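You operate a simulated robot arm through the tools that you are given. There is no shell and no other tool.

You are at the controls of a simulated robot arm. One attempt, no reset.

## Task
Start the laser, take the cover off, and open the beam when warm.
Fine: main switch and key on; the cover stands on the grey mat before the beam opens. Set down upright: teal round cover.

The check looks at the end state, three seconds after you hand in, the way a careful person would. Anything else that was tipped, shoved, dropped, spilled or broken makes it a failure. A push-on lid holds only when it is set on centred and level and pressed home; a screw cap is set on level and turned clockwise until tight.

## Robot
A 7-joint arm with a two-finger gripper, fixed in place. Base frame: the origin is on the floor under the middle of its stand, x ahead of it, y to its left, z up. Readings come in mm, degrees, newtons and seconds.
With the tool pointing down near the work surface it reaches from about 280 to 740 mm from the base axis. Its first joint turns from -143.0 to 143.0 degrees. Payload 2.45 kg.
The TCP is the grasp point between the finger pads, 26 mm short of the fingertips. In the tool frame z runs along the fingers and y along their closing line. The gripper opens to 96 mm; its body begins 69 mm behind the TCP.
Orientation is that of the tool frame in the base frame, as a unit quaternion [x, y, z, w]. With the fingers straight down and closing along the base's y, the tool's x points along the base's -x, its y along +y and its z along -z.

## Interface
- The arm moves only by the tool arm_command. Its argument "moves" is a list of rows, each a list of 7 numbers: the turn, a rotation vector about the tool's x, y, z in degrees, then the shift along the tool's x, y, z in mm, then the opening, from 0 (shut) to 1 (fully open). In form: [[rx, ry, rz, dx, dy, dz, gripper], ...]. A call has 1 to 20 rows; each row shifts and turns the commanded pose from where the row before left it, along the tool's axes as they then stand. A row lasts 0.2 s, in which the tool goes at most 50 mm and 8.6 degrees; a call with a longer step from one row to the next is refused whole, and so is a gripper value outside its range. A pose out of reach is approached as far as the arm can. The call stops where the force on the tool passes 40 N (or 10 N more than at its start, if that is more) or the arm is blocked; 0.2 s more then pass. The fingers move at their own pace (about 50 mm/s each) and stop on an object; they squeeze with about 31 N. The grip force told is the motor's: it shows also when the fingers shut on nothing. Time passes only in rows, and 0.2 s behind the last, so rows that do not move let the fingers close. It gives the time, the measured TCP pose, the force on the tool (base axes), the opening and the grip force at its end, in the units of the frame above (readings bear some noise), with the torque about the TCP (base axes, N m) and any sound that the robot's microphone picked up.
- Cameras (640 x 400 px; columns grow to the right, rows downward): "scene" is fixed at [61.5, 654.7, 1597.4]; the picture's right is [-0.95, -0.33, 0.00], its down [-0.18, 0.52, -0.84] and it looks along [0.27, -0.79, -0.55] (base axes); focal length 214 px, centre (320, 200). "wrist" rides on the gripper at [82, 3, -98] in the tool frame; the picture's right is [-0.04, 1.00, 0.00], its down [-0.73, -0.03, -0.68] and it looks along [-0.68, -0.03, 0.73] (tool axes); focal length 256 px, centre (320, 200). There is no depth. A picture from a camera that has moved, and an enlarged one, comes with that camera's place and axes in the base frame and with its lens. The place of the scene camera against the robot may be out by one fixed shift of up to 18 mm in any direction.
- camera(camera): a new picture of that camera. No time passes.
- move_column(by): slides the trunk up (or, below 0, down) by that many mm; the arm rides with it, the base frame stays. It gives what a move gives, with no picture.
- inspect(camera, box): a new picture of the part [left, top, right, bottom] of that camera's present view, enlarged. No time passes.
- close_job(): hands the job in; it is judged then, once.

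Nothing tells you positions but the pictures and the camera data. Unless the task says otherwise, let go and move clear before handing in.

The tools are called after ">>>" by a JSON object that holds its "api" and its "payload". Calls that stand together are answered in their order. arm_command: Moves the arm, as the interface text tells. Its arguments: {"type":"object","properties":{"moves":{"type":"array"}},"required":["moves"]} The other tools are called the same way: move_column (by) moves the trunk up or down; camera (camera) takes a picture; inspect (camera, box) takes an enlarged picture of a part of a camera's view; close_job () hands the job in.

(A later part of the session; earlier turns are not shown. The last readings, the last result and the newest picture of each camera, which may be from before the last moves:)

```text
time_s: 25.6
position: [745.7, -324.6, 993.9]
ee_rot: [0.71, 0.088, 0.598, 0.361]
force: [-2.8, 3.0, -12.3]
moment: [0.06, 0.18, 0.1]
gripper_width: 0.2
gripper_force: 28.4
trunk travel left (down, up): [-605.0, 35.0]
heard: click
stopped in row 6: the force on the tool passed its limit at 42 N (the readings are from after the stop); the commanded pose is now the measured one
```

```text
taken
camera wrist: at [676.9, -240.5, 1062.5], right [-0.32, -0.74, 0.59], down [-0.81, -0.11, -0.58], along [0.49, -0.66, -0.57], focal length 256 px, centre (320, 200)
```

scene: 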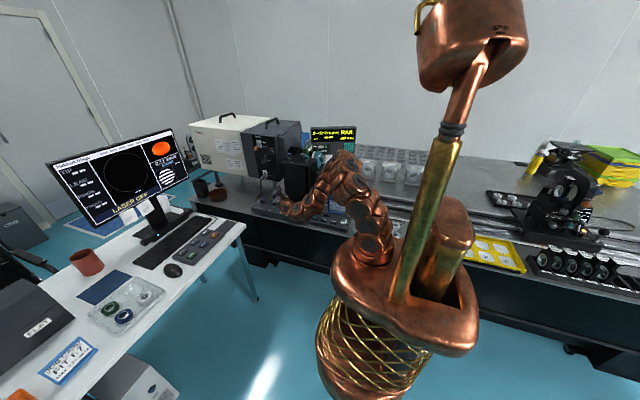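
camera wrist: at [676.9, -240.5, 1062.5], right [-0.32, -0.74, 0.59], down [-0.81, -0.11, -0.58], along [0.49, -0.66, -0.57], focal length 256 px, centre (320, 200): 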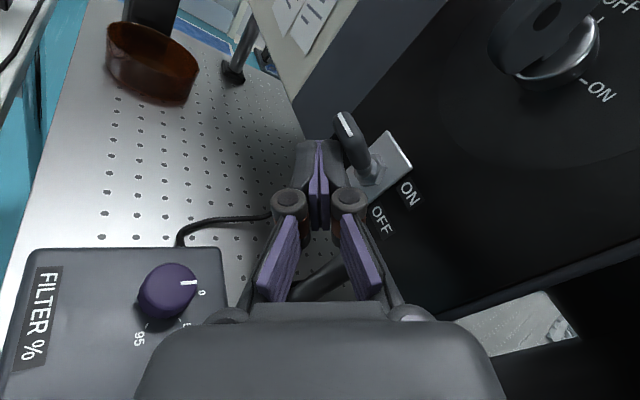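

I heard a click, and the lever now looks up. I'll lower the tool to release it and check.

>>> {"api": "arm_command", "payload": {"moves": [[0, 0, 0, -7.8, -6.2, 0, 0], [0, 0, 0, -7.8, -6.2, 0, 0], [0, 0, 0, -7.8, -6.2, 0, 0], [0, 0, 0, 0, 0, 0, 0]]}}

>>> {"api": "inspect", "payload": {"camera": "wrist", "box": [260, 0, 640, 240]}}

>>> {"api": "inspect", "payload": {"camera": "scene", "box": [30, 120, 340, 230]}}

```text
time_s: 26.6
position: [745.0, -325.2, 965.7]
ee_rot: [0.708, 0.088, 0.599, 0.363]
force: [-0.1, 0.0, -0.1]
moment: [0.0, 0.03, -0.01]
gripper_width: 0.2
gripper_force: 28.2
trunk travel left (down, up): [-605.0, 35.0]
```

```text
1.67 times, centred on (450, 120) of wrist
camera zoom: at [676.3, -240.4, 1033.9], right [-0.32, -0.74, 0.59], down [-0.81, -0.11, -0.58], along [0.5, -0.66, -0.56], focal length 427 px, centre (103, 333)
```

zoom: 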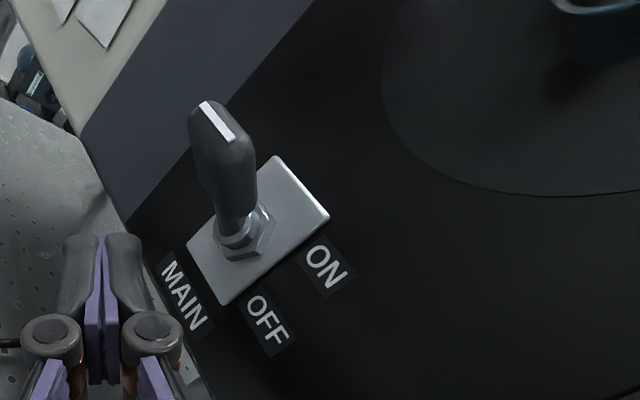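

```text
2.06 times, centred on (185, 175) of scene
camera zoom: at [61.5, 654.7, 1597.4], right [-0.95, -0.33, 0.0], down [-0.18, 0.52, -0.84], along [0.27, -0.79, -0.55], focal length 443 px, centre (599, 252)
```

zoom: 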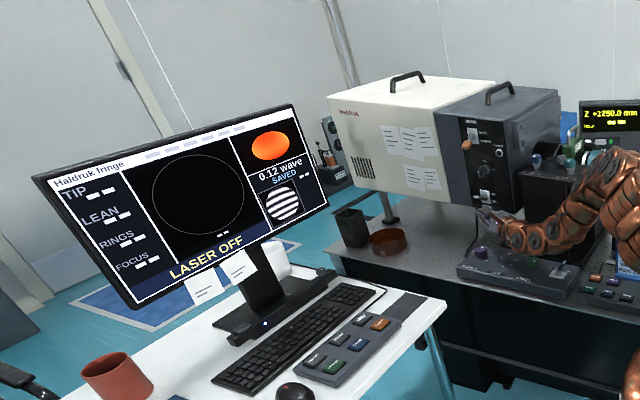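

MAIN is at ON. Next is the key: I'll retreat, rise to just below the key-axis height, and check the view before pushing the lower half of the bow toward +x.

>>> {"api": "arm_command", "payload": {"moves": [[0, 0, 0, 0, 0, -32, 0], [0, 0, 0, 0, 0, -32, 0], [0, 0, 0, 19.8, 15.7, 0, 0], [0, 0, 0, 19.8, 15.7, 0, 0], [0, 0, 0, 19.8, 15.7, 0, 0], [0, 0, 0, 19.8, 15.7, 0, 0], [0, 0, 0, 0, 0, 0, 0]]}}

>>> {"api": "camera", "payload": {"camera": "wrist"}}

```text
time_s: 28.2
position: [688.0, -299.4, 1066.7]
ee_rot: [0.709, 0.088, 0.598, 0.363]
force: [0.9, -0.3, 0.2]
moment: [0.0, 0.01, -0.02]
gripper_width: 0.0
gripper_force: 28.9
trunk travel left (down, up): [-605.0, 35.0]
```

```text
taken
camera wrist: at [619.1, -215.1, 1136.3], right [-0.32, -0.74, 0.59], down [-0.81, -0.11, -0.58], along [0.5, -0.66, -0.56], focal length 256 px, centre (320, 200)
```

wrist: 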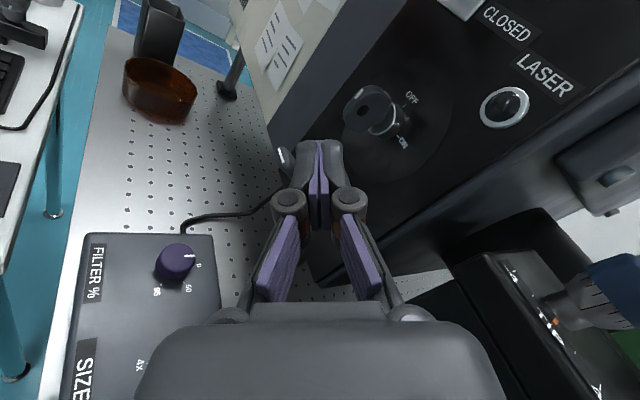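

I'll zoom to verify the key location relative to the fingertips.

>>> {"api": "inspect", "payload": {"camera": "wrist", "box": [260, 50, 460, 210]}}

```text
2.50 times, centred on (360, 130) of wrist
camera zoom: at [619.1, -215.1, 1136.3], right [-0.32, -0.74, 0.59], down [-0.81, -0.11, -0.58], along [0.5, -0.66, -0.56], focal length 640 px, centre (220, 375)
```

zoom: 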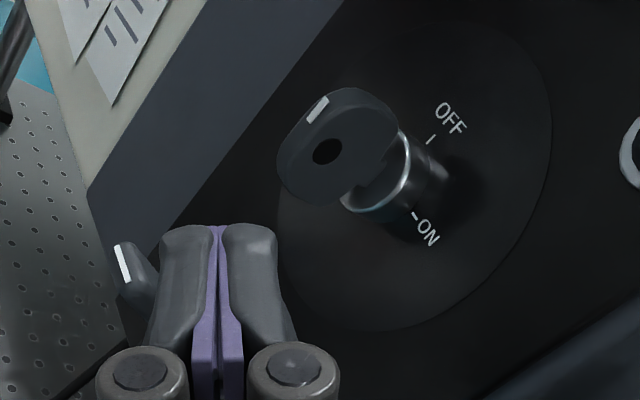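

The key bow is at (743, -344, 1092). I'll bring the tip beside the bow's lower half on the -x side.

>>> {"api": "arm_command", "payload": {"moves": [[0, 0, 0, -6.65, 11.95, 13.85, 0], [0, 0, 0, -6.65, 11.95, 13.85, 0], [0, 0, 0, 0, 0, 0, 0]]}}

>>> {"api": "inspect", "payload": {"camera": "wrist", "box": [240, 20, 480, 210]}}

```text
time_s: 29.0
position: [701.0, -334.8, 1071.5]
ee_rot: [0.709, 0.088, 0.599, 0.362]
force: [0.7, -0.1, -0.4]
moment: [-0.01, 0.02, 0.0]
gripper_width: 0.0
gripper_force: 28.2
trunk travel left (down, up): [-605.0, 35.0]
```

```text
2.11 times, centred on (360, 115) of wrist
camera zoom: at [633.2, -251.3, 1139.9], right [-0.32, -0.74, 0.59], down [-0.81, -0.11, -0.58], along [0.5, -0.66, -0.56], focal length 539 px, centre (236, 379)
```

zoom: 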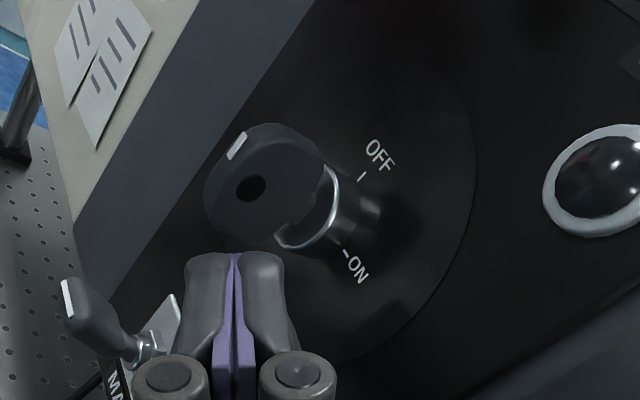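

The tip is aligned with the lower half of the bow. I'll push toward +x in small steps.

>>> {"api": "arm_command", "payload": {"moves": [[0, 0, 0, 1.6, -1.86, 5.47, 0], [0, 0, 0, 1.6, -1.86, 5.47, 0], [0, 0, 0, 1.6, -1.86, 5.47, 0], [0, 0, 0, 1.6, -1.86, 5.47, 0], [0, 0, 0, 0, 0, 0, 0]]}}

>>> {"api": "inspect", "payload": {"camera": "wrist", "box": [240, 20, 480, 210]}}

```text
time_s: 30.2
position: [726.4, -335.3, 1071.7]
ee_rot: [0.709, 0.088, 0.599, 0.363]
force: [0.9, -1.5, -3.3]
moment: [0.06, 0.1, -0.01]
gripper_width: 0.0
gripper_force: 28.6
trunk travel left (down, up): [-605.0, 35.0]
heard: click
```

```text
2.11 times, centred on (360, 115) of wrist
camera zoom: at [657.9, -251.6, 1139.8], right [-0.32, -0.74, 0.59], down [-0.81, -0.11, -0.58], along [0.5, -0.66, -0.56], focal length 539 px, centre (236, 379)
```

zoom: 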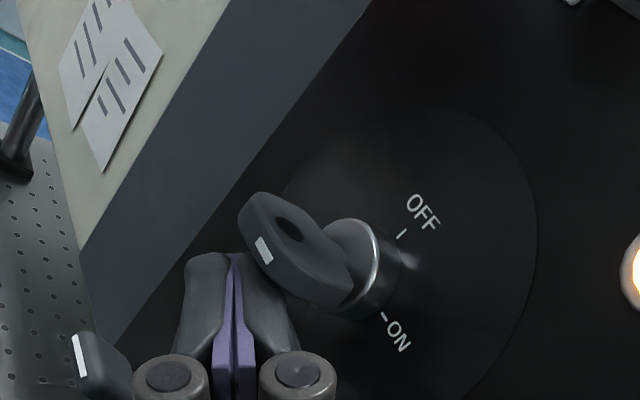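

I heard a click and the LASER lamp is lit. I'll drop slightly, back away and check the key and lamp.

>>> {"api": "arm_command", "payload": {"moves": [[0, 0, 0, -5.5, -4.3, 0, 0], [0, 0, 0, 0, 0, -30, 0], [0, 0, 0, 0, 0, -30, 0], [0, 0, 0, 0, 0, 0, 0]]}}

>>> {"api": "camera", "payload": {"camera": "wrist"}}

>>> {"api": "inspect", "payload": {"camera": "scene", "box": [30, 100, 340, 230]}}

```text
time_s: 31.2
position: [671.0, -311.0, 1067.1]
ee_rot: [0.708, 0.086, 0.599, 0.364]
force: [0.2, 0.7, -0.1]
moment: [0.0, 0.01, 0.02]
gripper_width: 0.0
gripper_force: 28.3
trunk travel left (down, up): [-605.0, 35.0]
```

```text
taken
camera wrist: at [602.7, -226.9, 1134.5], right [-0.32, -0.74, 0.59], down [-0.81, -0.11, -0.58], along [0.5, -0.66, -0.56], focal length 256 px, centre (320, 200)
```

wrist: 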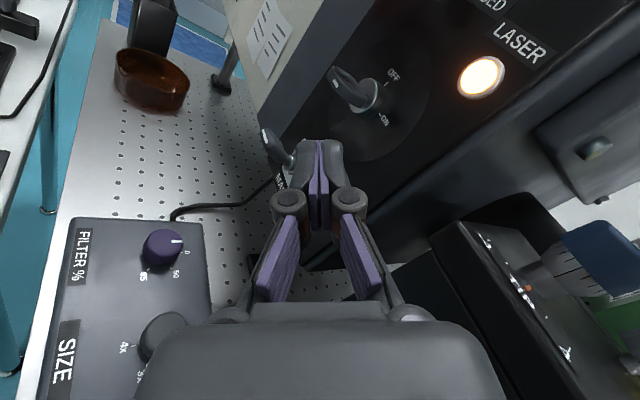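

```text
2.06 times, centred on (185, 165) of scene
camera zoom: at [61.5, 654.7, 1597.4], right [-0.95, -0.33, 0.0], down [-0.18, 0.52, -0.84], along [0.27, -0.79, -0.55], focal length 443 px, centre (599, 272)
```

zoom: 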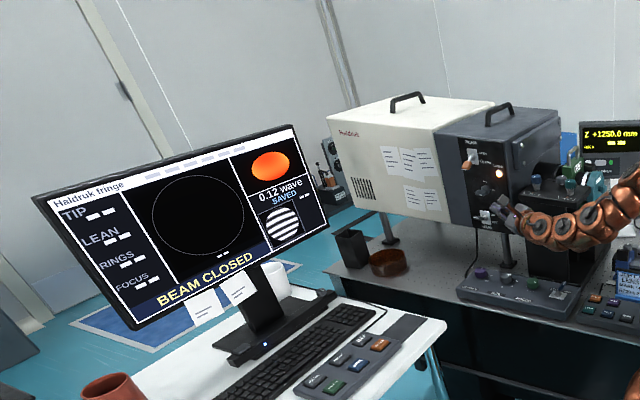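

The key is at ON, the lamp glows and the screen says BEAM CLOSED, so the laser is warming. Next is the cover; I'll retreat to open space and return the wrist to a neutral roll with the tool pointing down.

>>> {"api": "arm_command", "payload": {"moves": [[0, 0, 0, 27.3, 7.4, -29.8, 0], [0, 0, 0, 27.3, 7.4, -29.8, 0], [0, 0, 0, 27.3, 7.4, -29.8, 0], [0, 0, 0, 27.3, 7.4, -29.8, 0], [0, 0, 0, 27.3, 7.4, -29.8, 0]]}}

```text
time_s: 32.4
position: [616.4, -242.5, 1202.2]
ee_rot: [0.701, 0.089, 0.606, 0.365]
force: [-0.4, -0.5, -1.0]
moment: [-0.01, 0.01, 0.01]
gripper_width: 0.2
gripper_force: 28.7
out of reach, approached as far as the arm can: row 3, 4, 5
trunk travel left (down, up): [-605.0, 35.0]
```

Now I'll roll the wrist back to neutral (camera swinging via the left side).

>>> {"api": "arm_command", "payload": {"moves": [[0, 0, -8, 0, 0, 0, 0], [0, 0, -8, 0, 0, 0, 0], [0, 0, -8, 0, 0, 0, 0], [0, 0, -8, 0, 0, 0, 0], [0, 0, -8, 0, 0, 0, 0], [0, 0, -8, 0, 0, 0, 0], [0, 0, -8, 0, 0, 0, 0], [0, 0, -8, 0, 0, 0, 0], [0, 0, -8, 0, 0, 0, 0], [0, 0, -8, 0, 0, 0, 0], [0, 0, -8, 0, 0, 0, 0], [0, 0, -8, 0, 0, 0, 0], [0, 0, -8, 0, 0, 0, 0], [0, 0, -8, 0, 0, 0, 0], [0, 0, -8, 0, 0, 0, 0], [0, 0, -8, 0, 0, 0, 0], [0, 0, -8, 0, 0, 0, 0]]}}

>>> {"api": "camera", "payload": {"camera": "wrist"}}

>>> {"api": "camera", "payload": {"camera": "scene"}}

```text
time_s: 36.0
position: [577.2, -316.3, 1165.9]
ee_rot: [0.18, 0.691, -0.108, 0.692]
force: [0.3, -0.7, 0.6]
moment: [0.03, 0.02, -0.01]
gripper_width: 0.0
gripper_force: 28.5
out of reach, approached as far as the arm can: row 1, 9, 10, 11, 12, 13, 14, 15, 16, 17
trunk travel left (down, up): [-605.0, 35.0]
```

```text
taken
camera wrist: at [490.5, -264.5, 1086.6], right [0.4, 0.91, 0.14], down [-0.65, 0.17, 0.74], along [0.65, -0.39, 0.66], focal length 256 px, centre (320, 200)
```

wrist: 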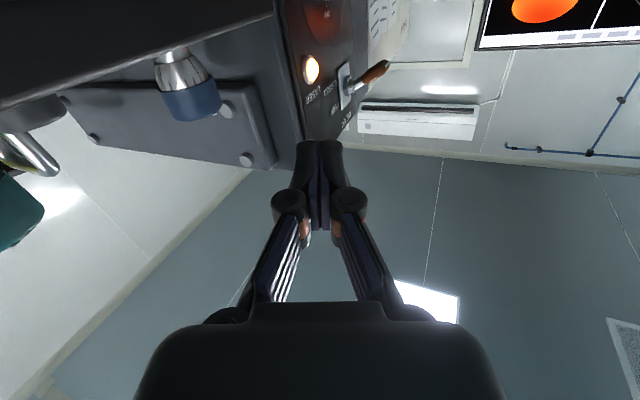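

```text
taken
```

scene: 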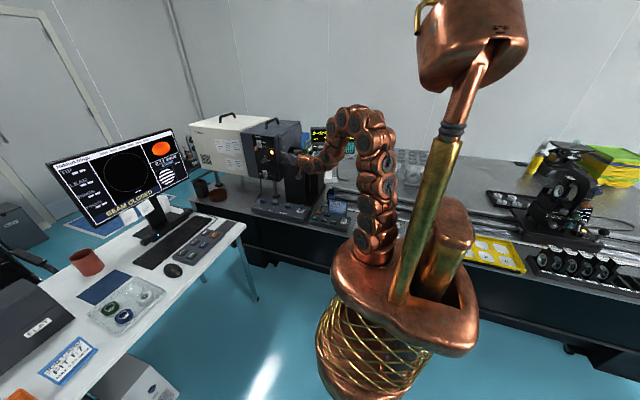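

The position drifted during the roll, though it touched nothing. I'll move away from the tower to the left and up, then pitch down.

>>> {"api": "arm_command", "payload": {"moves": [[0, 0, 0, -10.3, 26.4, -25.8, 0], [0, 0, 0, -10.3, 26.4, -25.8, 0], [0, 0, 0, -10.3, 26.4, -25.8, 0], [0, 0, 0, 0, 0, 0, 0]]}}

```text
time_s: 37.0
position: [555.3, -290.6, 1236.4]
ee_rot: [0.179, 0.691, -0.107, 0.692]
force: [-0.8, 0.9, -0.2]
moment: [0.01, -0.01, 0.01]
gripper_width: 0.2
gripper_force: 28.8
out of reach, approached as far as the arm can: row 1, 2, 3
trunk travel left (down, up): [-605.0, 35.0]
```

Safely higher now. I'll pitch the tool down.

>>> {"api": "arm_command", "payload": {"moves": [[0, 8, 0, 0, 0, 0, 0], [0, 8, 0, 0, 0, 0, 0], [0, 8, 0, 0, 0, 0, 0], [0, 8, 0, 0, 0, 0, 0], [0, 8, 0, 0, 0, 0, 0], [0, 8, 0, 0, 0, 0, 0], [0, 0, 0, 0, 0, 0, 0]]}}

>>> {"api": "inspect", "payload": {"camera": "scene", "box": [220, 80, 440, 280]}}

```text
time_s: 38.6
position: [555.6, -291.2, 1235.6]
ee_rot: [0.214, 0.912, -0.027, 0.35]
force: [1.7, -0.2, -0.2]
moment: [0.01, 0.04, 0.0]
gripper_width: 0.0
gripper_force: 28.0
trunk travel left (down, up): [-605.0, 35.0]
```

```text
2.00 times, centred on (330, 180) of scene
camera zoom: at [61.5, 654.7, 1597.4], right [-0.95, -0.33, 0.0], down [-0.18, 0.52, -0.84], along [0.27, -0.79, -0.55], focal length 429 px, centre (300, 240)
```

zoom: 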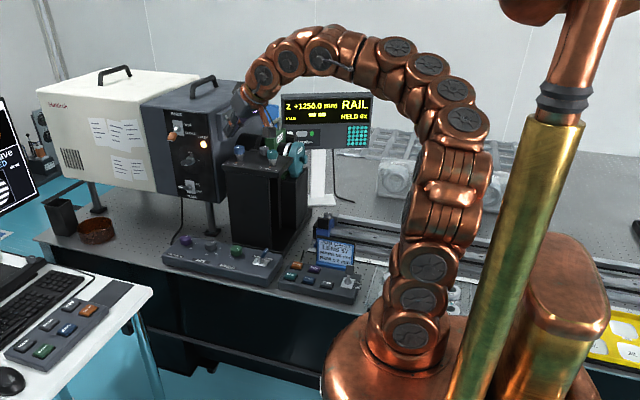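

Good elbow-up configuration. I'll turn the tool azimuth to point straight +x and move back (-x) clear of the tower.

>>> {"api": "arm_command", "payload": {"moves": [[-3.82, 0.59, -4.43, 0, 0, 0, 0], [-3.82, 0.59, -4.43, 0, 0, 0, 0], [-3.82, 0.59, -4.43, 0, 0, 0, 0], [0, 0, 0, 0, 0, 0, 0]]}}

```text
time_s: 39.6
position: [549.3, -254.1, 1236.6]
ee_rot: [0.078, 0.933, 0.021, 0.351]
force: [-0.5, 0.5, -0.6]
moment: [0.01, 0.0, 0.02]
gripper_width: 0.0
gripper_force: 29.1
out of reach, approached as far as the arm can: row 3
trunk travel left (down, up): [-605.0, 35.0]
```

Now I'll move over toward the front of the cover (staying on the -x side of the tower), opening the gripper on the way.

>>> {"api": "arm_command", "payload": {"moves": [[0, 0, 0, 20.4, -32.1, -12.2, 0], [0, 0, 0, 20.4, -32.1, -12.2, 0], [0, 0, 0, 20.4, -32.1, -12.2, 0], [0, 0, 0, 20.4, -32.1, -12.2, 0], [0, 0, 0, 20.4, -32.1, -12.2, 0.5], [0, 0, 0, 20.4, -32.1, -12.2, 0.7], [0, 0, 0, 20.4, -32.1, -12.2, 0.7], [0, 0, 0, 20.4, -32.1, -12.2, 0.7], [0, 0, 0, 0, 0, 0, 0.7]]}}

>>> {"api": "camera", "payload": {"camera": "wrist"}}

```text
time_s: 41.6
position: [427.2, -229.4, 1196.7]
ee_rot: [0.078, 0.934, 0.021, 0.349]
force: [1.1, 0.9, -0.2]
moment: [-0.03, -0.02, -0.02]
gripper_width: 67.4
gripper_force: 0.0
out of reach, approached as far as the arm can: row 1, 2, 3, 4, 5, 6, 7, 8
trunk travel left (down, up): [-605.0, 35.0]
```

```text
taken
camera wrist: at [303.8, -211.2, 1218.2], right [0.16, 0.98, 0.12], down [0.1, -0.14, 0.99], along [0.98, -0.15, -0.12], focal length 256 px, centre (320, 200)
```

wrist: 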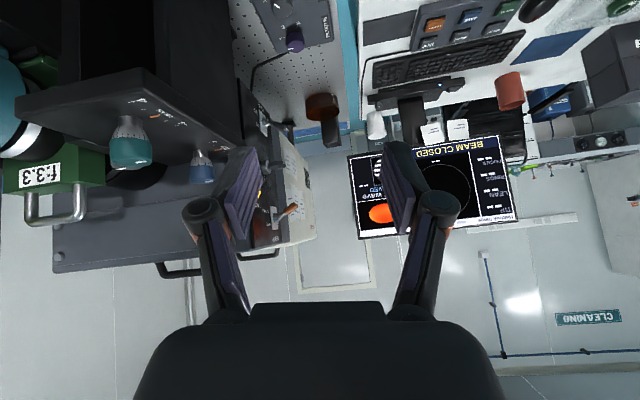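

The pose limit comes from the high shoulder: the tool can't be raised relative to the forearm. I'll lower the trunk in stages while raising the arm, so the tool can work level.

>>> {"api": "move_column", "payload": {"by": -120}}

>>> {"api": "arm_command", "payload": {"moves": [[0, 0, 0, -26, 3.8, -30.1, 0.7], [0, 0, 0, -26, 3.8, -30.1, 0.7], [0, 0, 0, -26, 3.8, -30.1, 0.7], [0, 0, 0, 0, 0, 0, 0.7]]}}

```text
time_s: 43.1
position: [429.3, -227.8, 1076.6]
ee_rot: [0.078, 0.933, 0.02, 0.35]
force: [-0.5, 0.9, -0.8]
moment: [0.02, 0.0, -0.01]
gripper_width: 67.4
gripper_force: 0.1
trunk travel left (down, up): [-485.0, 155.0]
```

```text
time_s: 44.1
position: [428.6, -228.6, 1196.2]
ee_rot: [0.077, 0.934, 0.022, 0.348]
force: [0.2, -0.5, -1.1]
moment: [0.04, 0.04, -0.02]
gripper_width: 67.0
gripper_force: 0.1
trunk travel left (down, up): [-485.0, 155.0]
```

That works. I'll repeat twice more.

>>> {"api": "move_column", "payload": {"by": -120}}

>>> {"api": "arm_command", "payload": {"moves": [[0, 0, 0, -26, 3.8, -30.1, 0.7], [0, 0, 0, -26, 3.8, -30.1, 0.7], [0, 0, 0, -26, 3.8, -30.1, 0.7], [0, 0, 0, 0, 0, 0, 0.7]]}}

>>> {"api": "move_column", "payload": {"by": -120}}

>>> {"api": "arm_command", "payload": {"moves": [[0, 0, 0, -26, 3.8, -30.1, 0.7], [0, 0, 0, -26, 3.8, -30.1, 0.7], [0, 0, 0, -26, 3.8, -30.1, 0.7], [0, 0, 0, 0, 0, 0, 0.7]]}}

>>> {"api": "camera", "payload": {"camera": "scene"}}

```text
time_s: 45.6
position: [438.1, -224.7, 1060.1]
ee_rot: [0.072, 0.942, 0.015, 0.329]
force: [-0.1, -0.1, -0.3]
moment: [0.0, 0.02, 0.0]
gripper_width: 67.3
gripper_force: 0.0
trunk travel left (down, up): [-365.0, 275.0]
```

```text
time_s: 46.6
position: [429.2, -228.7, 1194.2]
ee_rot: [0.077, 0.933, 0.023, 0.35]
force: [0.5, 0.6, -0.8]
moment: [-0.02, -0.02, -0.03]
gripper_width: 67.3
gripper_force: 0.1
trunk travel left (down, up): [-365.0, 275.0]
```

```text
time_s: 48.1
position: [429.2, -229.4, 1075.4]
ee_rot: [0.077, 0.933, 0.022, 0.35]
force: [0.3, -0.8, -0.5]
moment: [0.02, 0.01, 0.01]
gripper_width: 67.4
gripper_force: 0.2
trunk travel left (down, up): [-245.0, 395.0]
```

```text
time_s: 49.1
position: [424.3, -209.4, 1158.9]
ee_rot: [0.079, 0.932, 0.021, 0.353]
force: [0.1, -0.3, -0.3]
moment: [-0.01, 0.02, -0.03]
gripper_width: 67.1
gripper_force: 0.0
out of reach, approached as far as the arm can: row 2, 3
trunk travel left (down, up): [-245.0, 395.0]
```

```text
taken
```

scene: 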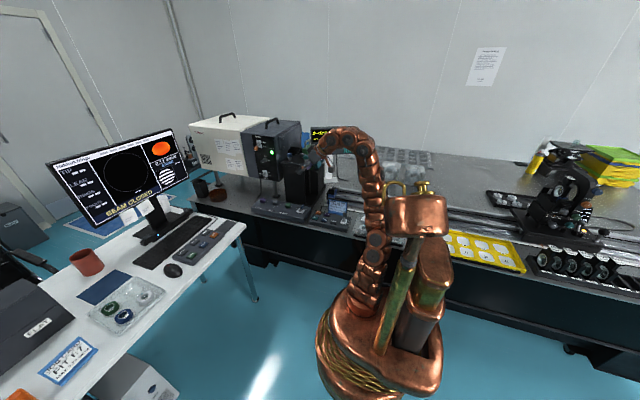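

The laser lamp has turned green, so it is warm. Next I'll try moving toward the cover's side with the tool azimuth kept at +x.

>>> {"api": "arm_command", "payload": {"moves": [[0, 0, 0, 2.3, -40.7, 10.6, 0.7], [0, 0, 0, 2.3, -40.7, 10.6, 0.7], [0, 0, 0, 2.3, -40.7, 10.6, 0.7], [0, 0, 0, 0, 0, 0, 0.7]]}}

>>> {"api": "camera", "payload": {"camera": "wrist"}}

```text
time_s: 50.1
position: [421.2, -305.8, 1089.1]
ee_rot: [0.078, 0.933, 0.022, 0.351]
force: [0.7, 0.0, -0.8]
moment: [-0.03, -0.01, 0.0]
gripper_width: 67.3
gripper_force: 0.0
out of reach, approached as far as the arm can: row 1, 2, 3
trunk travel left (down, up): [-245.0, 395.0]
```

```text
taken
camera wrist: at [296.7, -287.3, 1109.7], right [0.16, 0.98, 0.12], down [0.09, -0.14, 0.99], along [0.98, -0.15, -0.11], focal length 256 px, centre (320, 200)
```

wrist: 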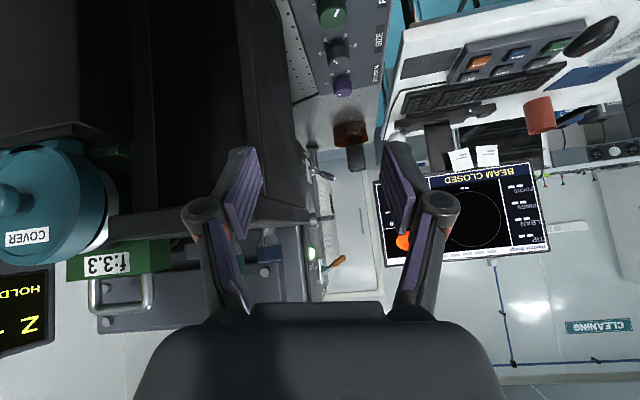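

The cover and its knob are visible in the wrist view. I'll check the arm configuration in the scene camera to understand the limit.

>>> {"api": "inspect", "payload": {"camera": "scene", "box": [240, 80, 460, 330]}}

>>> {"api": "inspect", "payload": {"camera": "wrist", "box": [0, 100, 180, 300]}}

```text
1.60 times, centred on (350, 205) of scene
camera zoom: at [61.5, 654.7, 1597.4], right [-0.95, -0.33, 0.0], down [-0.18, 0.52, -0.84], along [0.27, -0.79, -0.55], focal length 343 px, centre (272, 192)
```

zoom: 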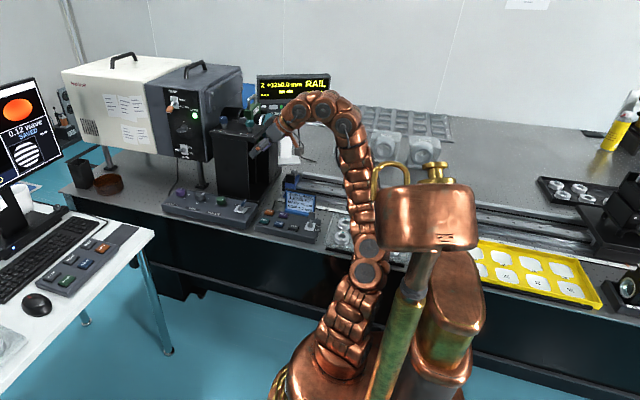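

```text
2.00 times, centred on (90, 200) of wrist
camera zoom: at [296.7, -287.3, 1109.7], right [0.16, 0.98, 0.12], down [0.09, -0.14, 0.99], along [0.98, -0.15, -0.11], focal length 512 px, centre (780, 200)
```

zoom: 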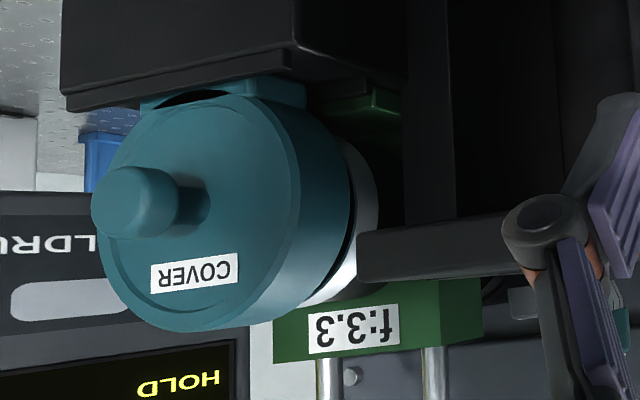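

I have the cover geometry: knob front at (448, -560, 1060), cover face at x=469, about 99 mm across, foot bottom at z≈1008. The mat spans x 857–935, y -147…-26 at z≈766. To reach the pick pose I'll first go tool-down, slide sideways, then tilt up.

>>> {"api": "arm_command", "payload": {"moves": [[0, 8.2, 0, 0, 0, 0, 0.7], [0, 8.2, 0, 0, 0, 0, 0.7], [0, 8.2, 0, 0, 0, 0, 0.7], [0, 8.2, 0, 0, 0, 0, 0.7], [0, 8.2, 0, 0, 0, 0, 0.7], [0, 0, 0, 0, 0, 0, 0.7]]}}

```text
time_s: 51.5
position: [391.0, -155.6, 914.4]
ee_rot: [0.067, 0.997, 0.047, 0.003]
force: [0.0, -0.5, 0.4]
moment: [0.02, 0.02, -0.01]
gripper_width: 67.2
gripper_force: 0.0
out of reach, approached as far as the arm can: row 1, 2, 3, 4, 5
trunk travel left (down, up): [-245.0, 395.0]
```

The arm drifted lower (nothing was touched). Tool-down only reaches up to a certain height above the trunk, so I'll raise the trunk partway and then slide sideways.

>>> {"api": "move_column", "payload": {"by": 200}}

>>> {"api": "camera", "payload": {"camera": "scene"}}

```text
time_s: 53.7
position: [391.6, -156.4, 1114.9]
ee_rot: [0.067, 0.997, 0.046, 0.004]
force: [-0.1, 0.6, 0.8]
moment: [-0.01, -0.02, 0.02]
gripper_width: 67.3
gripper_force: 0.1
trunk travel left (down, up): [-445.0, 195.0]
```

```text
taken
```

scene: 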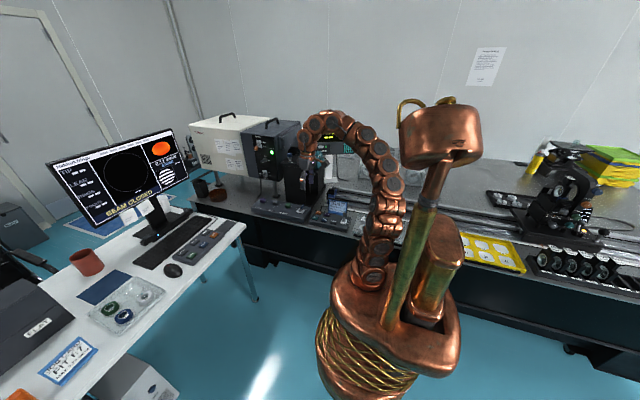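

Now I'll straighten the tool and slide along -y in front of the cover, well on its -x side.

>>> {"api": "arm_command", "payload": {"moves": [[2.6, 0, -3.85, 0, 0, 0, 0.7], [2.6, 0, -3.85, 0, 0, 0, 0.7], [0, 0, 0, 5, -43, 5.6, 0.7], [0, 0, 0, 5, -43, 5.6, 0.7], [0, 0, 0, 5, -43, 5.6, 0.7], [0, 0, 0, 5, -43, 5.6, 0.7], [0, 0, 0, 0, 0, 0, 0.7]]}}

```text
time_s: 55.3
position: [355.5, -210.4, 1025.3]
ee_rot: [0.002, 1.0, 0.0, 0.005]
force: [-0.9, -0.1, -0.2]
moment: [0.02, 0.02, -0.05]
gripper_width: 67.2
gripper_force: 0.0
out of reach, approached as far as the arm can: row 1, 2, 3, 4, 5, 6
trunk travel left (down, up): [-445.0, 195.0]
```

I've found the limit: the last joint allows only a one-sided roll range. An up-left camera roll with the fingers closing on a diagonal should suit both picking the round knob and placing at the mat. I'll roll there first with the tool down.

>>> {"api": "arm_command", "payload": {"moves": [[0, 0, 8.05, 0, 0, 0, 0.7], [0, 0, 8.05, 0, 0, 0, 0.7], [0, 0, 8.05, 0, 0, 0, 0.7], [0, 0, 8.05, 0, 0, 0, 0.7], [0, 0, 8.05, 0, 0, 0, 0.7], [0, 0, 8.05, 0, 0, 0, 0.7], [0, 0, 8.05, 0, 0, 0, 0.7], [0, 0, 8.05, 0, 0, 0, 0.7], [0, 0, 8.05, 0, 0, 0, 0.7], [0, 0, 8.05, 0, 0, 0, 0.7], [0, 0, 8.05, 0, 0, 0, 0.7], [0, 0, 8.05, 0, 0, 0, 0.7], [0, 0, 8.05, 0, 0, 0, 0.7], [0, 0, 8.05, 0, 0, 0, 0.7], [0, 0, 8.05, 0, 0, 0, 0.7], [0, 0, 8.05, 0, 0, 0, 0.7], [0, 0, 8.05, 0, 0, 0, 0.7], [0, 0, 8.05, 0, 0, 0, 0.7], [0, 0, 8.05, 0, 0, 0, 0.7]]}}

```text
time_s: 59.3
position: [354.5, -210.0, 1024.4]
ee_rot: [0.972, 0.234, 0.004, 0.001]
force: [0.1, 0.3, 0.2]
moment: [0.03, 0.02, 0.0]
gripper_width: 67.5
gripper_force: 0.1
trunk travel left (down, up): [-445.0, 195.0]
```

Roll is set. I'll slide toward the front of the cover, keeping x small so the camera stays clear of the tower knobs.

>>> {"api": "arm_command", "payload": {"moves": [[0, 0, 0, -20.3, 34.5, -6, 0.7], [0, 0, 0, -20.3, 34.5, -6, 0.7], [0, 0, 0, -20.3, 34.5, -6, 0.7], [0, 0, 0, -20.3, 34.5, -6, 0.7], [0, 0, 0, -20.3, 34.5, -6, 0.7], [0, 0, 0, -20.3, 34.5, -6, 0.7], [0, 0, 0, 0, 0, 0, 0.7]]}}

>>> {"api": "camera", "payload": {"camera": "wrist"}}

>>> {"api": "camera", "payload": {"camera": "scene"}}

```text
time_s: 60.9
position: [342.8, -451.1, 1060.5]
ee_rot: [0.972, 0.236, 0.006, 0.0]
force: [2.3, -1.2, -3.6]
moment: [0.05, 0.22, -0.01]
gripper_width: 67.0
gripper_force: 0.1
trunk travel left (down, up): [-445.0, 195.0]
```

```text
taken
camera wrist: at [415.9, -416.0, 1160.9], right [0.42, -0.91, 0.0], down [-0.67, -0.31, 0.67], along [-0.61, -0.29, -0.74], focal length 256 px, centre (320, 200)
```

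wrist: 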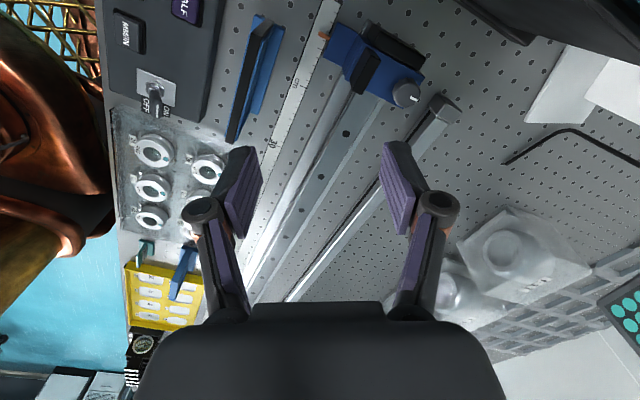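

```text
taken
```

scene: 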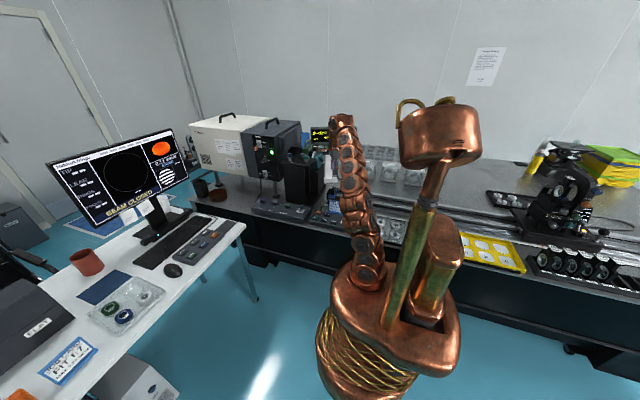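

The force reading is slightly off zero, so I'll pause a moment to see whether it was just motion settling.

>>> {"api": "arm_command", "payload": {"moves": [[0, 0, 0, 0, 0, 0, 0.7], [0, 0, 0, 0, 0, 0, 0.7]]}}

>>> {"api": "inspect", "payload": {"camera": "scene", "box": [240, 90, 440, 260]}}

```text
time_s: 61.5
position: [340.2, -451.3, 1062.2]
ee_rot: [0.972, 0.235, 0.003, -0.001]
force: [-0.6, -0.8, -0.4]
moment: [-0.02, 0.06, 0.02]
gripper_width: 67.0
gripper_force: 0.0
trunk travel left (down, up): [-445.0, 195.0]
```

```text
2.35 times, centred on (340, 175) of scene
camera zoom: at [61.5, 654.7, 1597.4], right [-0.95, -0.33, 0.0], down [-0.18, 0.52, -0.84], along [0.27, -0.79, -0.55], focal length 505 px, centre (273, 259)
```

zoom: 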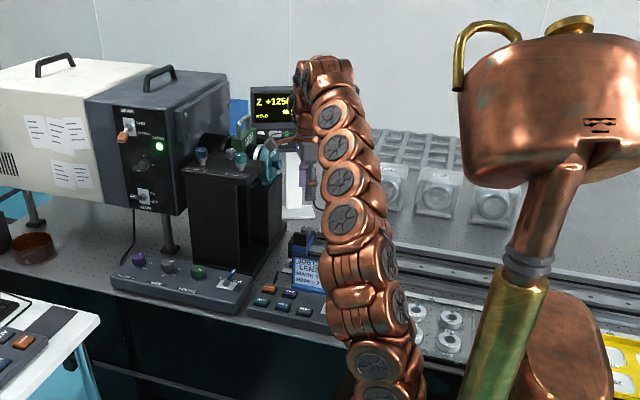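

Settled. Now I'll tilt the tool toward the cover (diagonal grip orientation), in two stages.

>>> {"api": "arm_command", "payload": {"moves": [[-5.82, 5.04, 0, 0, 0, 0, 0.7], [-5.82, 5.04, 0, 0, 0, 0, 0.7], [-5.82, 5.04, 0, 0, 0, 0, 0.7], [-5.82, 5.04, 0, 0, 0, 0, 0.7], [0, 0, 0, 0, 0, 0, 0.7]]}}

```text
time_s: 62.7
position: [340.8, -451.7, 1060.2]
ee_rot: [0.936, 0.226, 0.219, 0.155]
force: [0.2, -0.5, 0.4]
moment: [0.02, 0.01, -0.02]
gripper_width: 67.3
gripper_force: 0.1
trunk travel left (down, up): [-445.0, 195.0]
```

>>> {"api": "arm_command", "payload": {"moves": [[-5.82, 5.04, 0, 0, 0, 0, 0.7], [-5.82, 5.04, 0, 0, 0, 0, 0.7], [-5.82, 5.04, 0, 0, 0, 0, 0.7], [-5.82, 5.04, 0, 0, 0, 0, 0.7], [-5.82, 5.04, 0, 0, 0, 0, 0.7], [0, 0, 0, 0, 0, 0, 0.7]]}}

>>> {"api": "camera", "payload": {"camera": "wrist"}}

```text
time_s: 64.1
position: [341.6, -450.2, 1060.2]
ee_rot: [0.798, 0.19, 0.465, 0.331]
force: [-0.6, 0.8, -0.7]
moment: [0.0, -0.01, 0.01]
gripper_width: 67.0
gripper_force: 0.2
trunk travel left (down, up): [-445.0, 195.0]
```

```text
taken
camera wrist: at [295.5, -368.3, 1147.5], right [-0.02, -0.73, 0.68], down [-0.95, -0.19, -0.24], along [0.3, -0.65, -0.69], focal length 256 px, centre (320, 200)
```

wrist: 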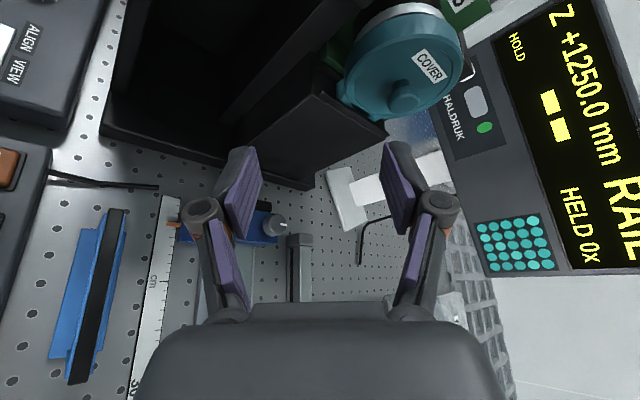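

That orientation was reached cleanly. I'll zoom on the cover to refine the knob position before approaching.

>>> {"api": "inspect", "payload": {"camera": "wrist", "box": [320, 0, 500, 140]}}

```text
2.86 times, centred on (410, 70) of wrist
camera zoom: at [295.5, -368.3, 1147.5], right [-0.02, -0.73, 0.68], down [-0.95, -0.19, -0.24], along [0.3, -0.65, -0.69], focal length 731 px, centre (63, 571)
```

zoom: 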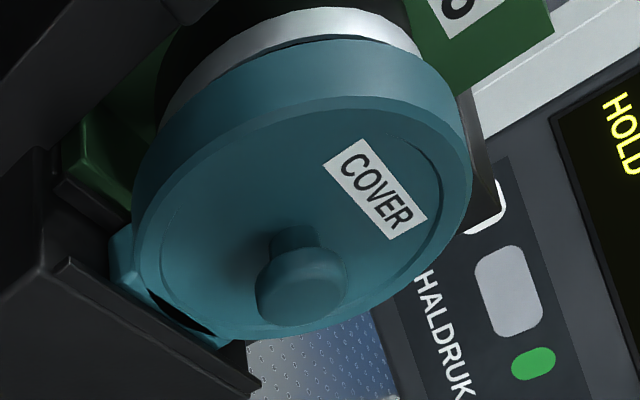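

The knob position is confirmed at (448.5, -560.5, 1059.5). I'll move to a pre-grasp point about 60 mm back along the tool axis.

>>> {"api": "arm_command", "payload": {"moves": [[0, 0, 0, -4.9, 26, 20.2, 0.6], [0, 0, 0, -4.9, 26, 20.2, 0.6], [0, 0, 0, -4.9, 26, 20.2, 0.6], [0, 0, 0, 0, 0, 0, 0.6]]}}

>>> {"api": "camera", "payload": {"camera": "wrist"}}

```text
time_s: 65.1
position: [385.8, -534.9, 1085.5]
ee_rot: [0.799, 0.191, 0.465, 0.331]
force: [0.8, -0.2, -1.0]
moment: [0.0, 0.0, -0.02]
gripper_width: 57.5
gripper_force: 0.2
trunk travel left (down, up): [-445.0, 195.0]
```

```text
taken
camera wrist: at [341.4, -453.3, 1172.0], right [-0.02, -0.73, 0.68], down [-0.95, -0.19, -0.24], along [0.3, -0.65, -0.69], focal length 256 px, centre (320, 200)
```

wrist: 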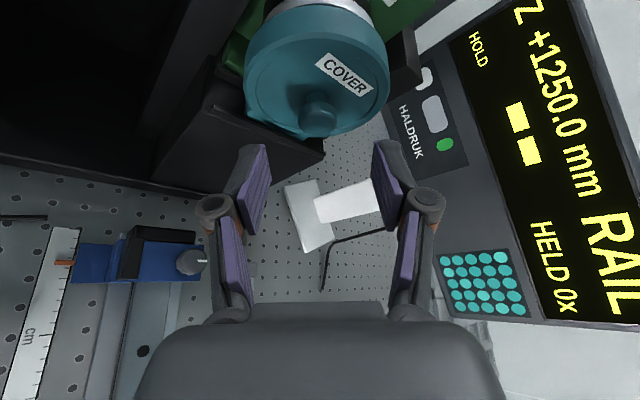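

The knob sits straight ahead between the fingers. I'll zoom once more to check the final offset.

>>> {"api": "inspect", "payload": {"camera": "wrist", "box": [220, 0, 420, 150]}}

```text
2.67 times, centred on (320, 75) of wrist
camera zoom: at [341.4, -453.3, 1172.0], right [-0.02, -0.73, 0.68], down [-0.95, -0.19, -0.24], along [0.3, -0.65, -0.69], focal length 683 px, centre (320, 533)
```

zoom: 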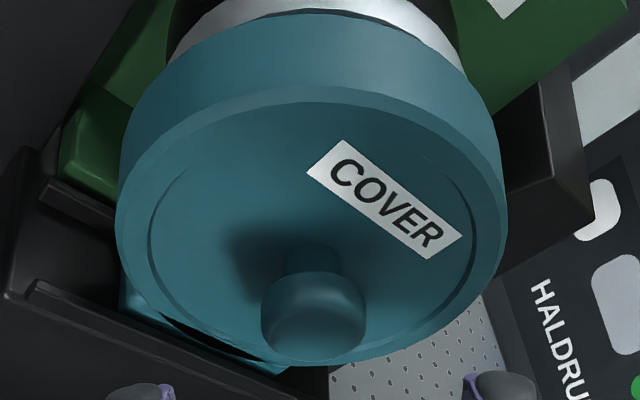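

Aligned within 2 mm. I'll advance along the tool axis so the pads straddle the knob.

>>> {"api": "arm_command", "payload": {"moves": [[0, 0, 0, -0.2, 0, 20, 0.6], [0, 0, 0, -0.2, 0, 20, 0.6], [0, 0, 0, -0.2, 0, 12, 0.6], [0, 0, 0, 0, 0, 6.5, 0.6], [0, 0, 0, 0, 0, 0, 0.6]]}}

>>> {"api": "inspect", "payload": {"camera": "wrist", "box": [200, 60, 440, 240]}}

```text
time_s: 66.3
position: [436.4, -556.9, 1066.1]
ee_rot: [0.8, 0.192, 0.462, 0.33]
force: [0.1, -0.9, 1.0]
moment: [-0.05, 0.0, 0.03]
gripper_width: 57.8
gripper_force: 0.0
trunk travel left (down, up): [-445.0, 195.0]
```

```text
2.22 times, centred on (320, 150) of wrist
camera zoom: at [392.9, -473.8, 1153.1], right [-0.02, -0.73, 0.68], down [-0.95, -0.19, -0.23], along [0.3, -0.65, -0.7], focal length 569 px, centre (320, 311)
```

zoom: 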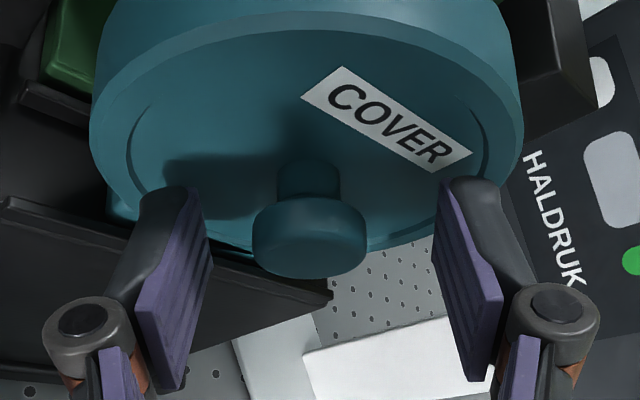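

The pads straddle the knob with a 2 mm offset. I'll centre and close.

>>> {"api": "arm_command", "payload": {"moves": [[0, 0, 0, 0, -2.0, 0, 0.6], [0, 0, 0, 0, 0, 0, 0.4], [0, 0, 0, 0, 0, 0, 0.2], [0, 0, 0, 0, 0, 0, 0], [0, 0, 0, 0, 0, 0, 0], [0, 0, 0, 0, 0, 0, 0]]}}

>>> {"api": "inspect", "payload": {"camera": "wrist", "box": [200, 60, 440, 240]}}

```text
time_s: 67.7
position: [437.7, -555.6, 1063.5]
ee_rot: [0.8, 0.19, 0.463, 0.331]
force: [0.0, 0.3, 0.0]
moment: [-0.02, 0.01, 0.0]
gripper_width: 26.1
gripper_force: 31.2
trunk travel left (down, up): [-445.0, 195.0]
```

```text
2.22 times, centred on (320, 150) of wrist
camera zoom: at [392.8, -472.3, 1151.6], right [-0.02, -0.73, 0.68], down [-0.95, -0.19, -0.23], along [0.3, -0.65, -0.7], focal length 569 px, centre (320, 311)
```

zoom: 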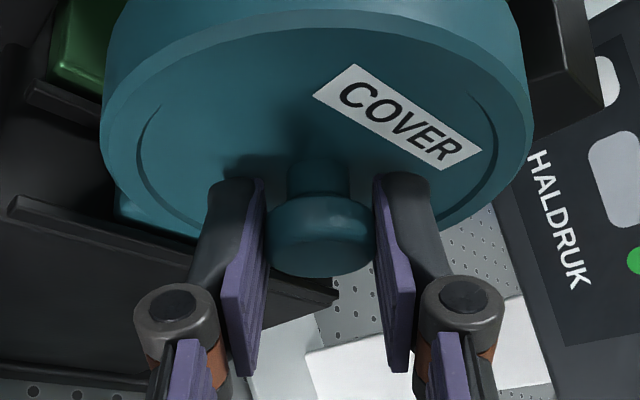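

The knob is gripped (26 mm, 31 N). I'll pull the cover straight off along -x, gently.

>>> {"api": "arm_command", "payload": {"moves": [[0, 0, 0, -2.0, 0, -3.47, 0], [0, 0, 0, -2.0, 0, -3.47, 0], [0, 0, 0, -2.5, 0, -4.33, 0], [0, 0, 0, -2.5, 0, -4.33, 0], [0, 0, 0, 0, 0, 0, 0]]}}

>>> {"api": "camera", "payload": {"camera": "wrist"}}

```text
time_s: 68.9
position: [420.3, -554.7, 1064.0]
ee_rot: [0.801, 0.191, 0.462, 0.33]
force: [17.3, 1.3, -1.7]
moment: [0.09, -0.79, 0.25]
gripper_width: 27.5
gripper_force: 30.7
trunk travel left (down, up): [-445.0, 195.0]
```

```text
taken
camera wrist: at [376.3, -471.4, 1151.7], right [-0.02, -0.73, 0.68], down [-0.96, -0.19, -0.23], along [0.3, -0.65, -0.7], focal length 256 px, centre (320, 200)
```

wrist: 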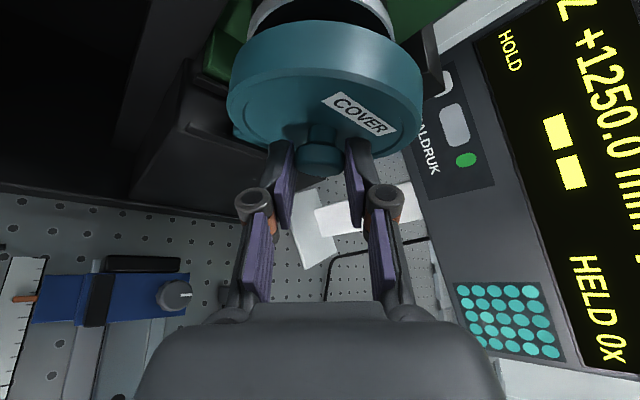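

There is a 17 N resisting force. I'll zoom to see whether the cover is moving or the fingers are slipping.

>>> {"api": "inspect", "payload": {"camera": "wrist", "box": [200, 0, 440, 180]}}

>>> {"api": "inspect", "payload": {"camera": "scene", "box": [280, 125, 360, 190]}}

```text
2.22 times, centred on (320, 90) of wrist
camera zoom: at [376.3, -471.4, 1151.7], right [-0.02, -0.73, 0.68], down [-0.96, -0.19, -0.23], along [0.3, -0.65, -0.7], focal length 569 px, centre (320, 444)
```

zoom: 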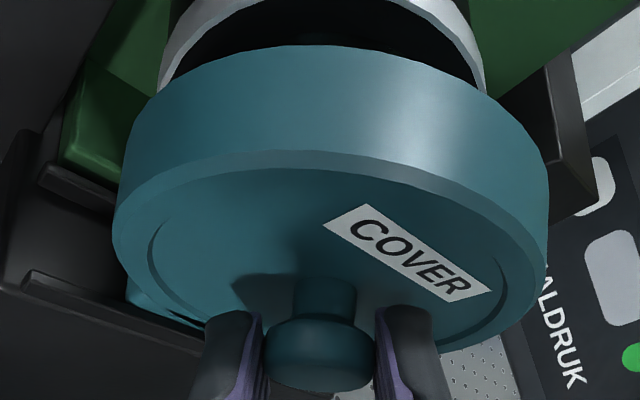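

```text
6.15 times, centred on (320, 158) of scene
camera zoom: at [61.5, 654.7, 1597.4], right [-0.95, -0.33, 0.0], down [-0.18, 0.52, -0.84], along [0.27, -0.79, -0.55], focal length 1320 px, centre (320, 462)
```

zoom: 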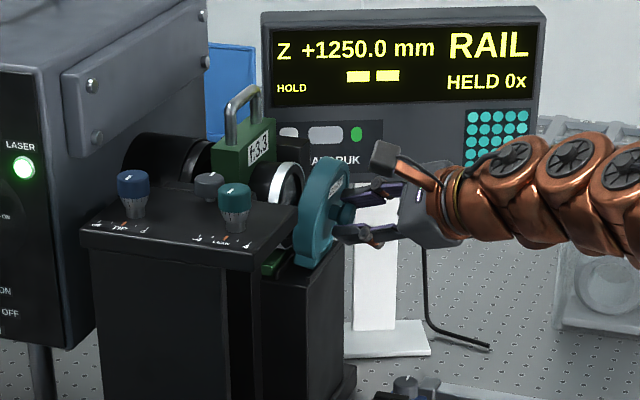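

The cover moved about 10 mm but the fingers slipped about 7 mm on the knob. It is still held on the lens, so I'll regrip deeper on the knob before continuing.

>>> {"api": "arm_command", "payload": {"moves": [[0, 0, 0, 0, 0, 0, 0.5], [0, 0, 0, 0, 0, 0, 0.5], [0, 0, 0, 0, 0, 0, 0.5]]}}

>>> {"api": "inspect", "payload": {"camera": "wrist", "box": [200, 0, 440, 180]}}

>>> {"api": "inspect", "payload": {"camera": "scene", "box": [280, 125, 360, 190]}}

```text
time_s: 69.7
position: [418.0, -555.7, 1064.8]
ee_rot: [0.801, 0.19, 0.461, 0.331]
force: [0.6, 0.5, -0.8]
moment: [0.01, 0.02, 0.0]
gripper_width: 47.8
gripper_force: 0.0
trunk travel left (down, up): [-445.0, 195.0]
```

```text
2.22 times, centred on (320, 90) of wrist
camera zoom: at [374.6, -472.1, 1152.0], right [-0.02, -0.73, 0.68], down [-0.96, -0.19, -0.23], along [0.29, -0.65, -0.7], focal length 569 px, centre (320, 444)
```

zoom: 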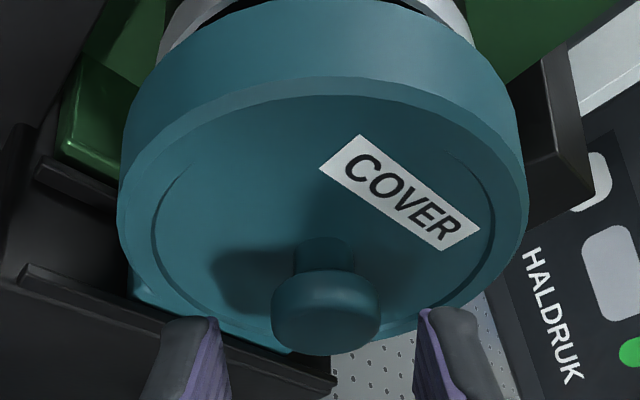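

```text
6.15 times, centred on (320, 158) of scene
camera zoom: at [61.5, 654.7, 1597.4], right [-0.95, -0.33, 0.0], down [-0.18, 0.52, -0.84], along [0.27, -0.79, -0.55], focal length 1320 px, centre (320, 462)
```

zoom: 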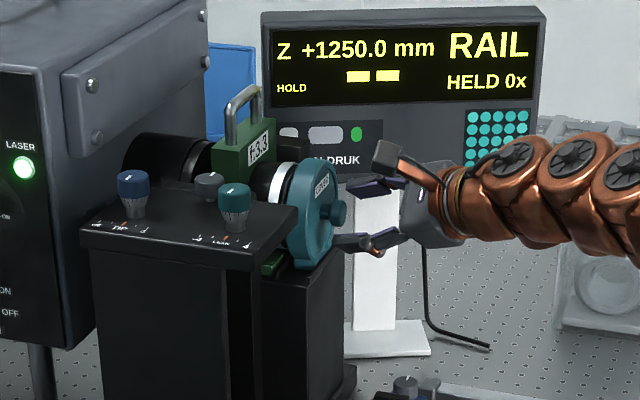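

The cover sprang back on, so it holds with a springy push-fit and needs a firmer grip. I'll go deeper so the pads cover the whole knob head, then check for contact.

>>> {"api": "arm_command", "payload": {"moves": [[0, 0, 0, 3.5, 0, 9.8, 0.5], [0, 0, 0, 3.5, 0, 9.8, 0.5], [0, 0, 0, 0, 0, 0, 0.5]]}}

>>> {"api": "inspect", "payload": {"camera": "wrist", "box": [200, 60, 440, 240]}}

```text
time_s: 70.5
position: [430.4, -554.2, 1063.7]
ee_rot: [0.801, 0.19, 0.462, 0.33]
force: [0.2, -0.8, 0.0]
moment: [0.01, 0.02, -0.03]
gripper_width: 48.0
gripper_force: 0.1
out of reach, approached as far as the arm can: row 1
trunk travel left (down, up): [-445.0, 195.0]
```

```text
2.22 times, centred on (320, 150) of wrist
camera zoom: at [385.7, -472.3, 1151.4], right [-0.02, -0.73, 0.68], down [-0.95, -0.19, -0.23], along [0.3, -0.65, -0.7], focal length 569 px, centre (320, 311)
```

zoom: 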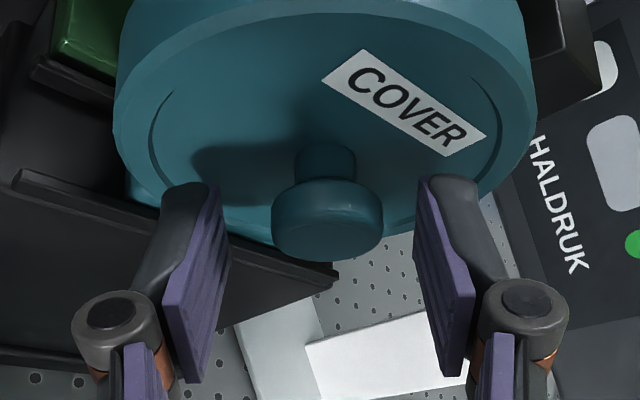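

>>> {"api": "arm_command", "payload": {"moves": [[0, 0, 0, 0.5, 0.9, 5, 0.5], [0, 0, 0, 0.5, 0.9, 5, 0.5], [0, 0, 0, 0, 0, 0, 0.5]]}}

>>> {"api": "inspect", "payload": {"camera": "wrist", "box": [200, 60, 440, 240]}}

```text
time_s: 71.3
position: [436.7, -555.2, 1061.2]
ee_rot: [0.801, 0.19, 0.462, 0.331]
force: [0.0, 0.5, -0.4]
moment: [-0.03, 0.01, 0.0]
gripper_width: 47.9
gripper_force: 0.0
out of reach, approached as far as the arm can: row 1
trunk travel left (down, up): [-445.0, 195.0]
```

```text
2.22 times, centred on (320, 150) of wrist
camera zoom: at [392.6, -472.7, 1149.5], right [-0.02, -0.73, 0.68], down [-0.96, -0.19, -0.23], along [0.3, -0.65, -0.7], focal length 569 px, centre (320, 311)
```

zoom: 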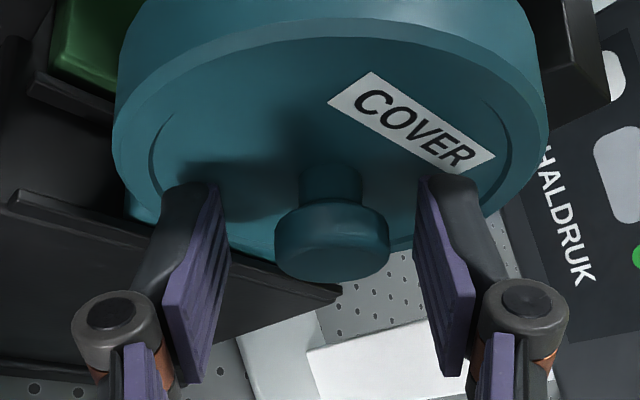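

>>> {"api": "arm_command", "payload": {"moves": [[0, 0, 0, 1, 1.2, 2, 0.5], [0, 0, 0, 1, 1.2, 2, 0.5], [0, 0, 0, 0, 0, 0, 0.5]]}}

```text
time_s: 72.1
position: [440.9, -557.5, 1062.8]
ee_rot: [0.801, 0.189, 0.462, 0.331]
force: [-1.2, -0.9, 0.7]
moment: [0.05, 0.01, -0.03]
gripper_width: 48.0
gripper_force: 0.1
trunk travel left (down, up): [-445.0, 195.0]
```

That is a well-centred, deeper position. Closing now.

>>> {"api": "arm_command", "payload": {"moves": [[0, 0, 0, 0, 0, 0, 0.3], [0, 0, 0, 0, 0, 0, 0.1], [0, 0, 0, 0, 0, 0, 0], [0, 0, 0, 0, 0, 0, 0], [0, 0, 0, 0, 0, 0, 0]]}}

>>> {"api": "inspect", "payload": {"camera": "wrist", "box": [200, 60, 440, 240]}}

```text
time_s: 73.3
position: [440.5, -557.5, 1063.1]
ee_rot: [0.801, 0.189, 0.461, 0.331]
force: [0.3, -2.4, 3.7]
moment: [-0.1, -0.23, -0.04]
gripper_width: 26.2
gripper_force: 31.1
trunk travel left (down, up): [-445.0, 195.0]
```

```text
2.22 times, centred on (320, 150) of wrist
camera zoom: at [396.5, -474.5, 1151.1], right [-0.02, -0.73, 0.68], down [-0.96, -0.19, -0.23], along [0.3, -0.65, -0.7], focal length 569 px, centre (320, 311)
```

zoom: 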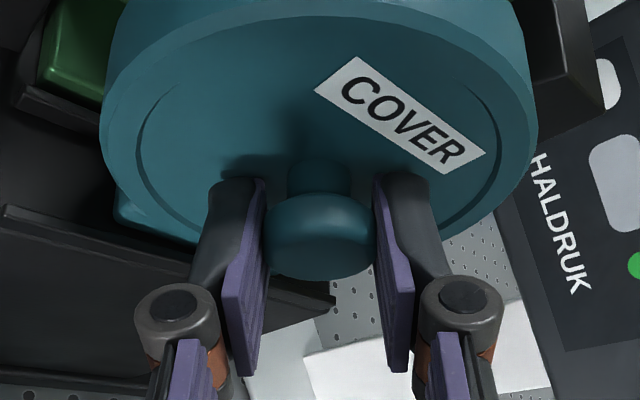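

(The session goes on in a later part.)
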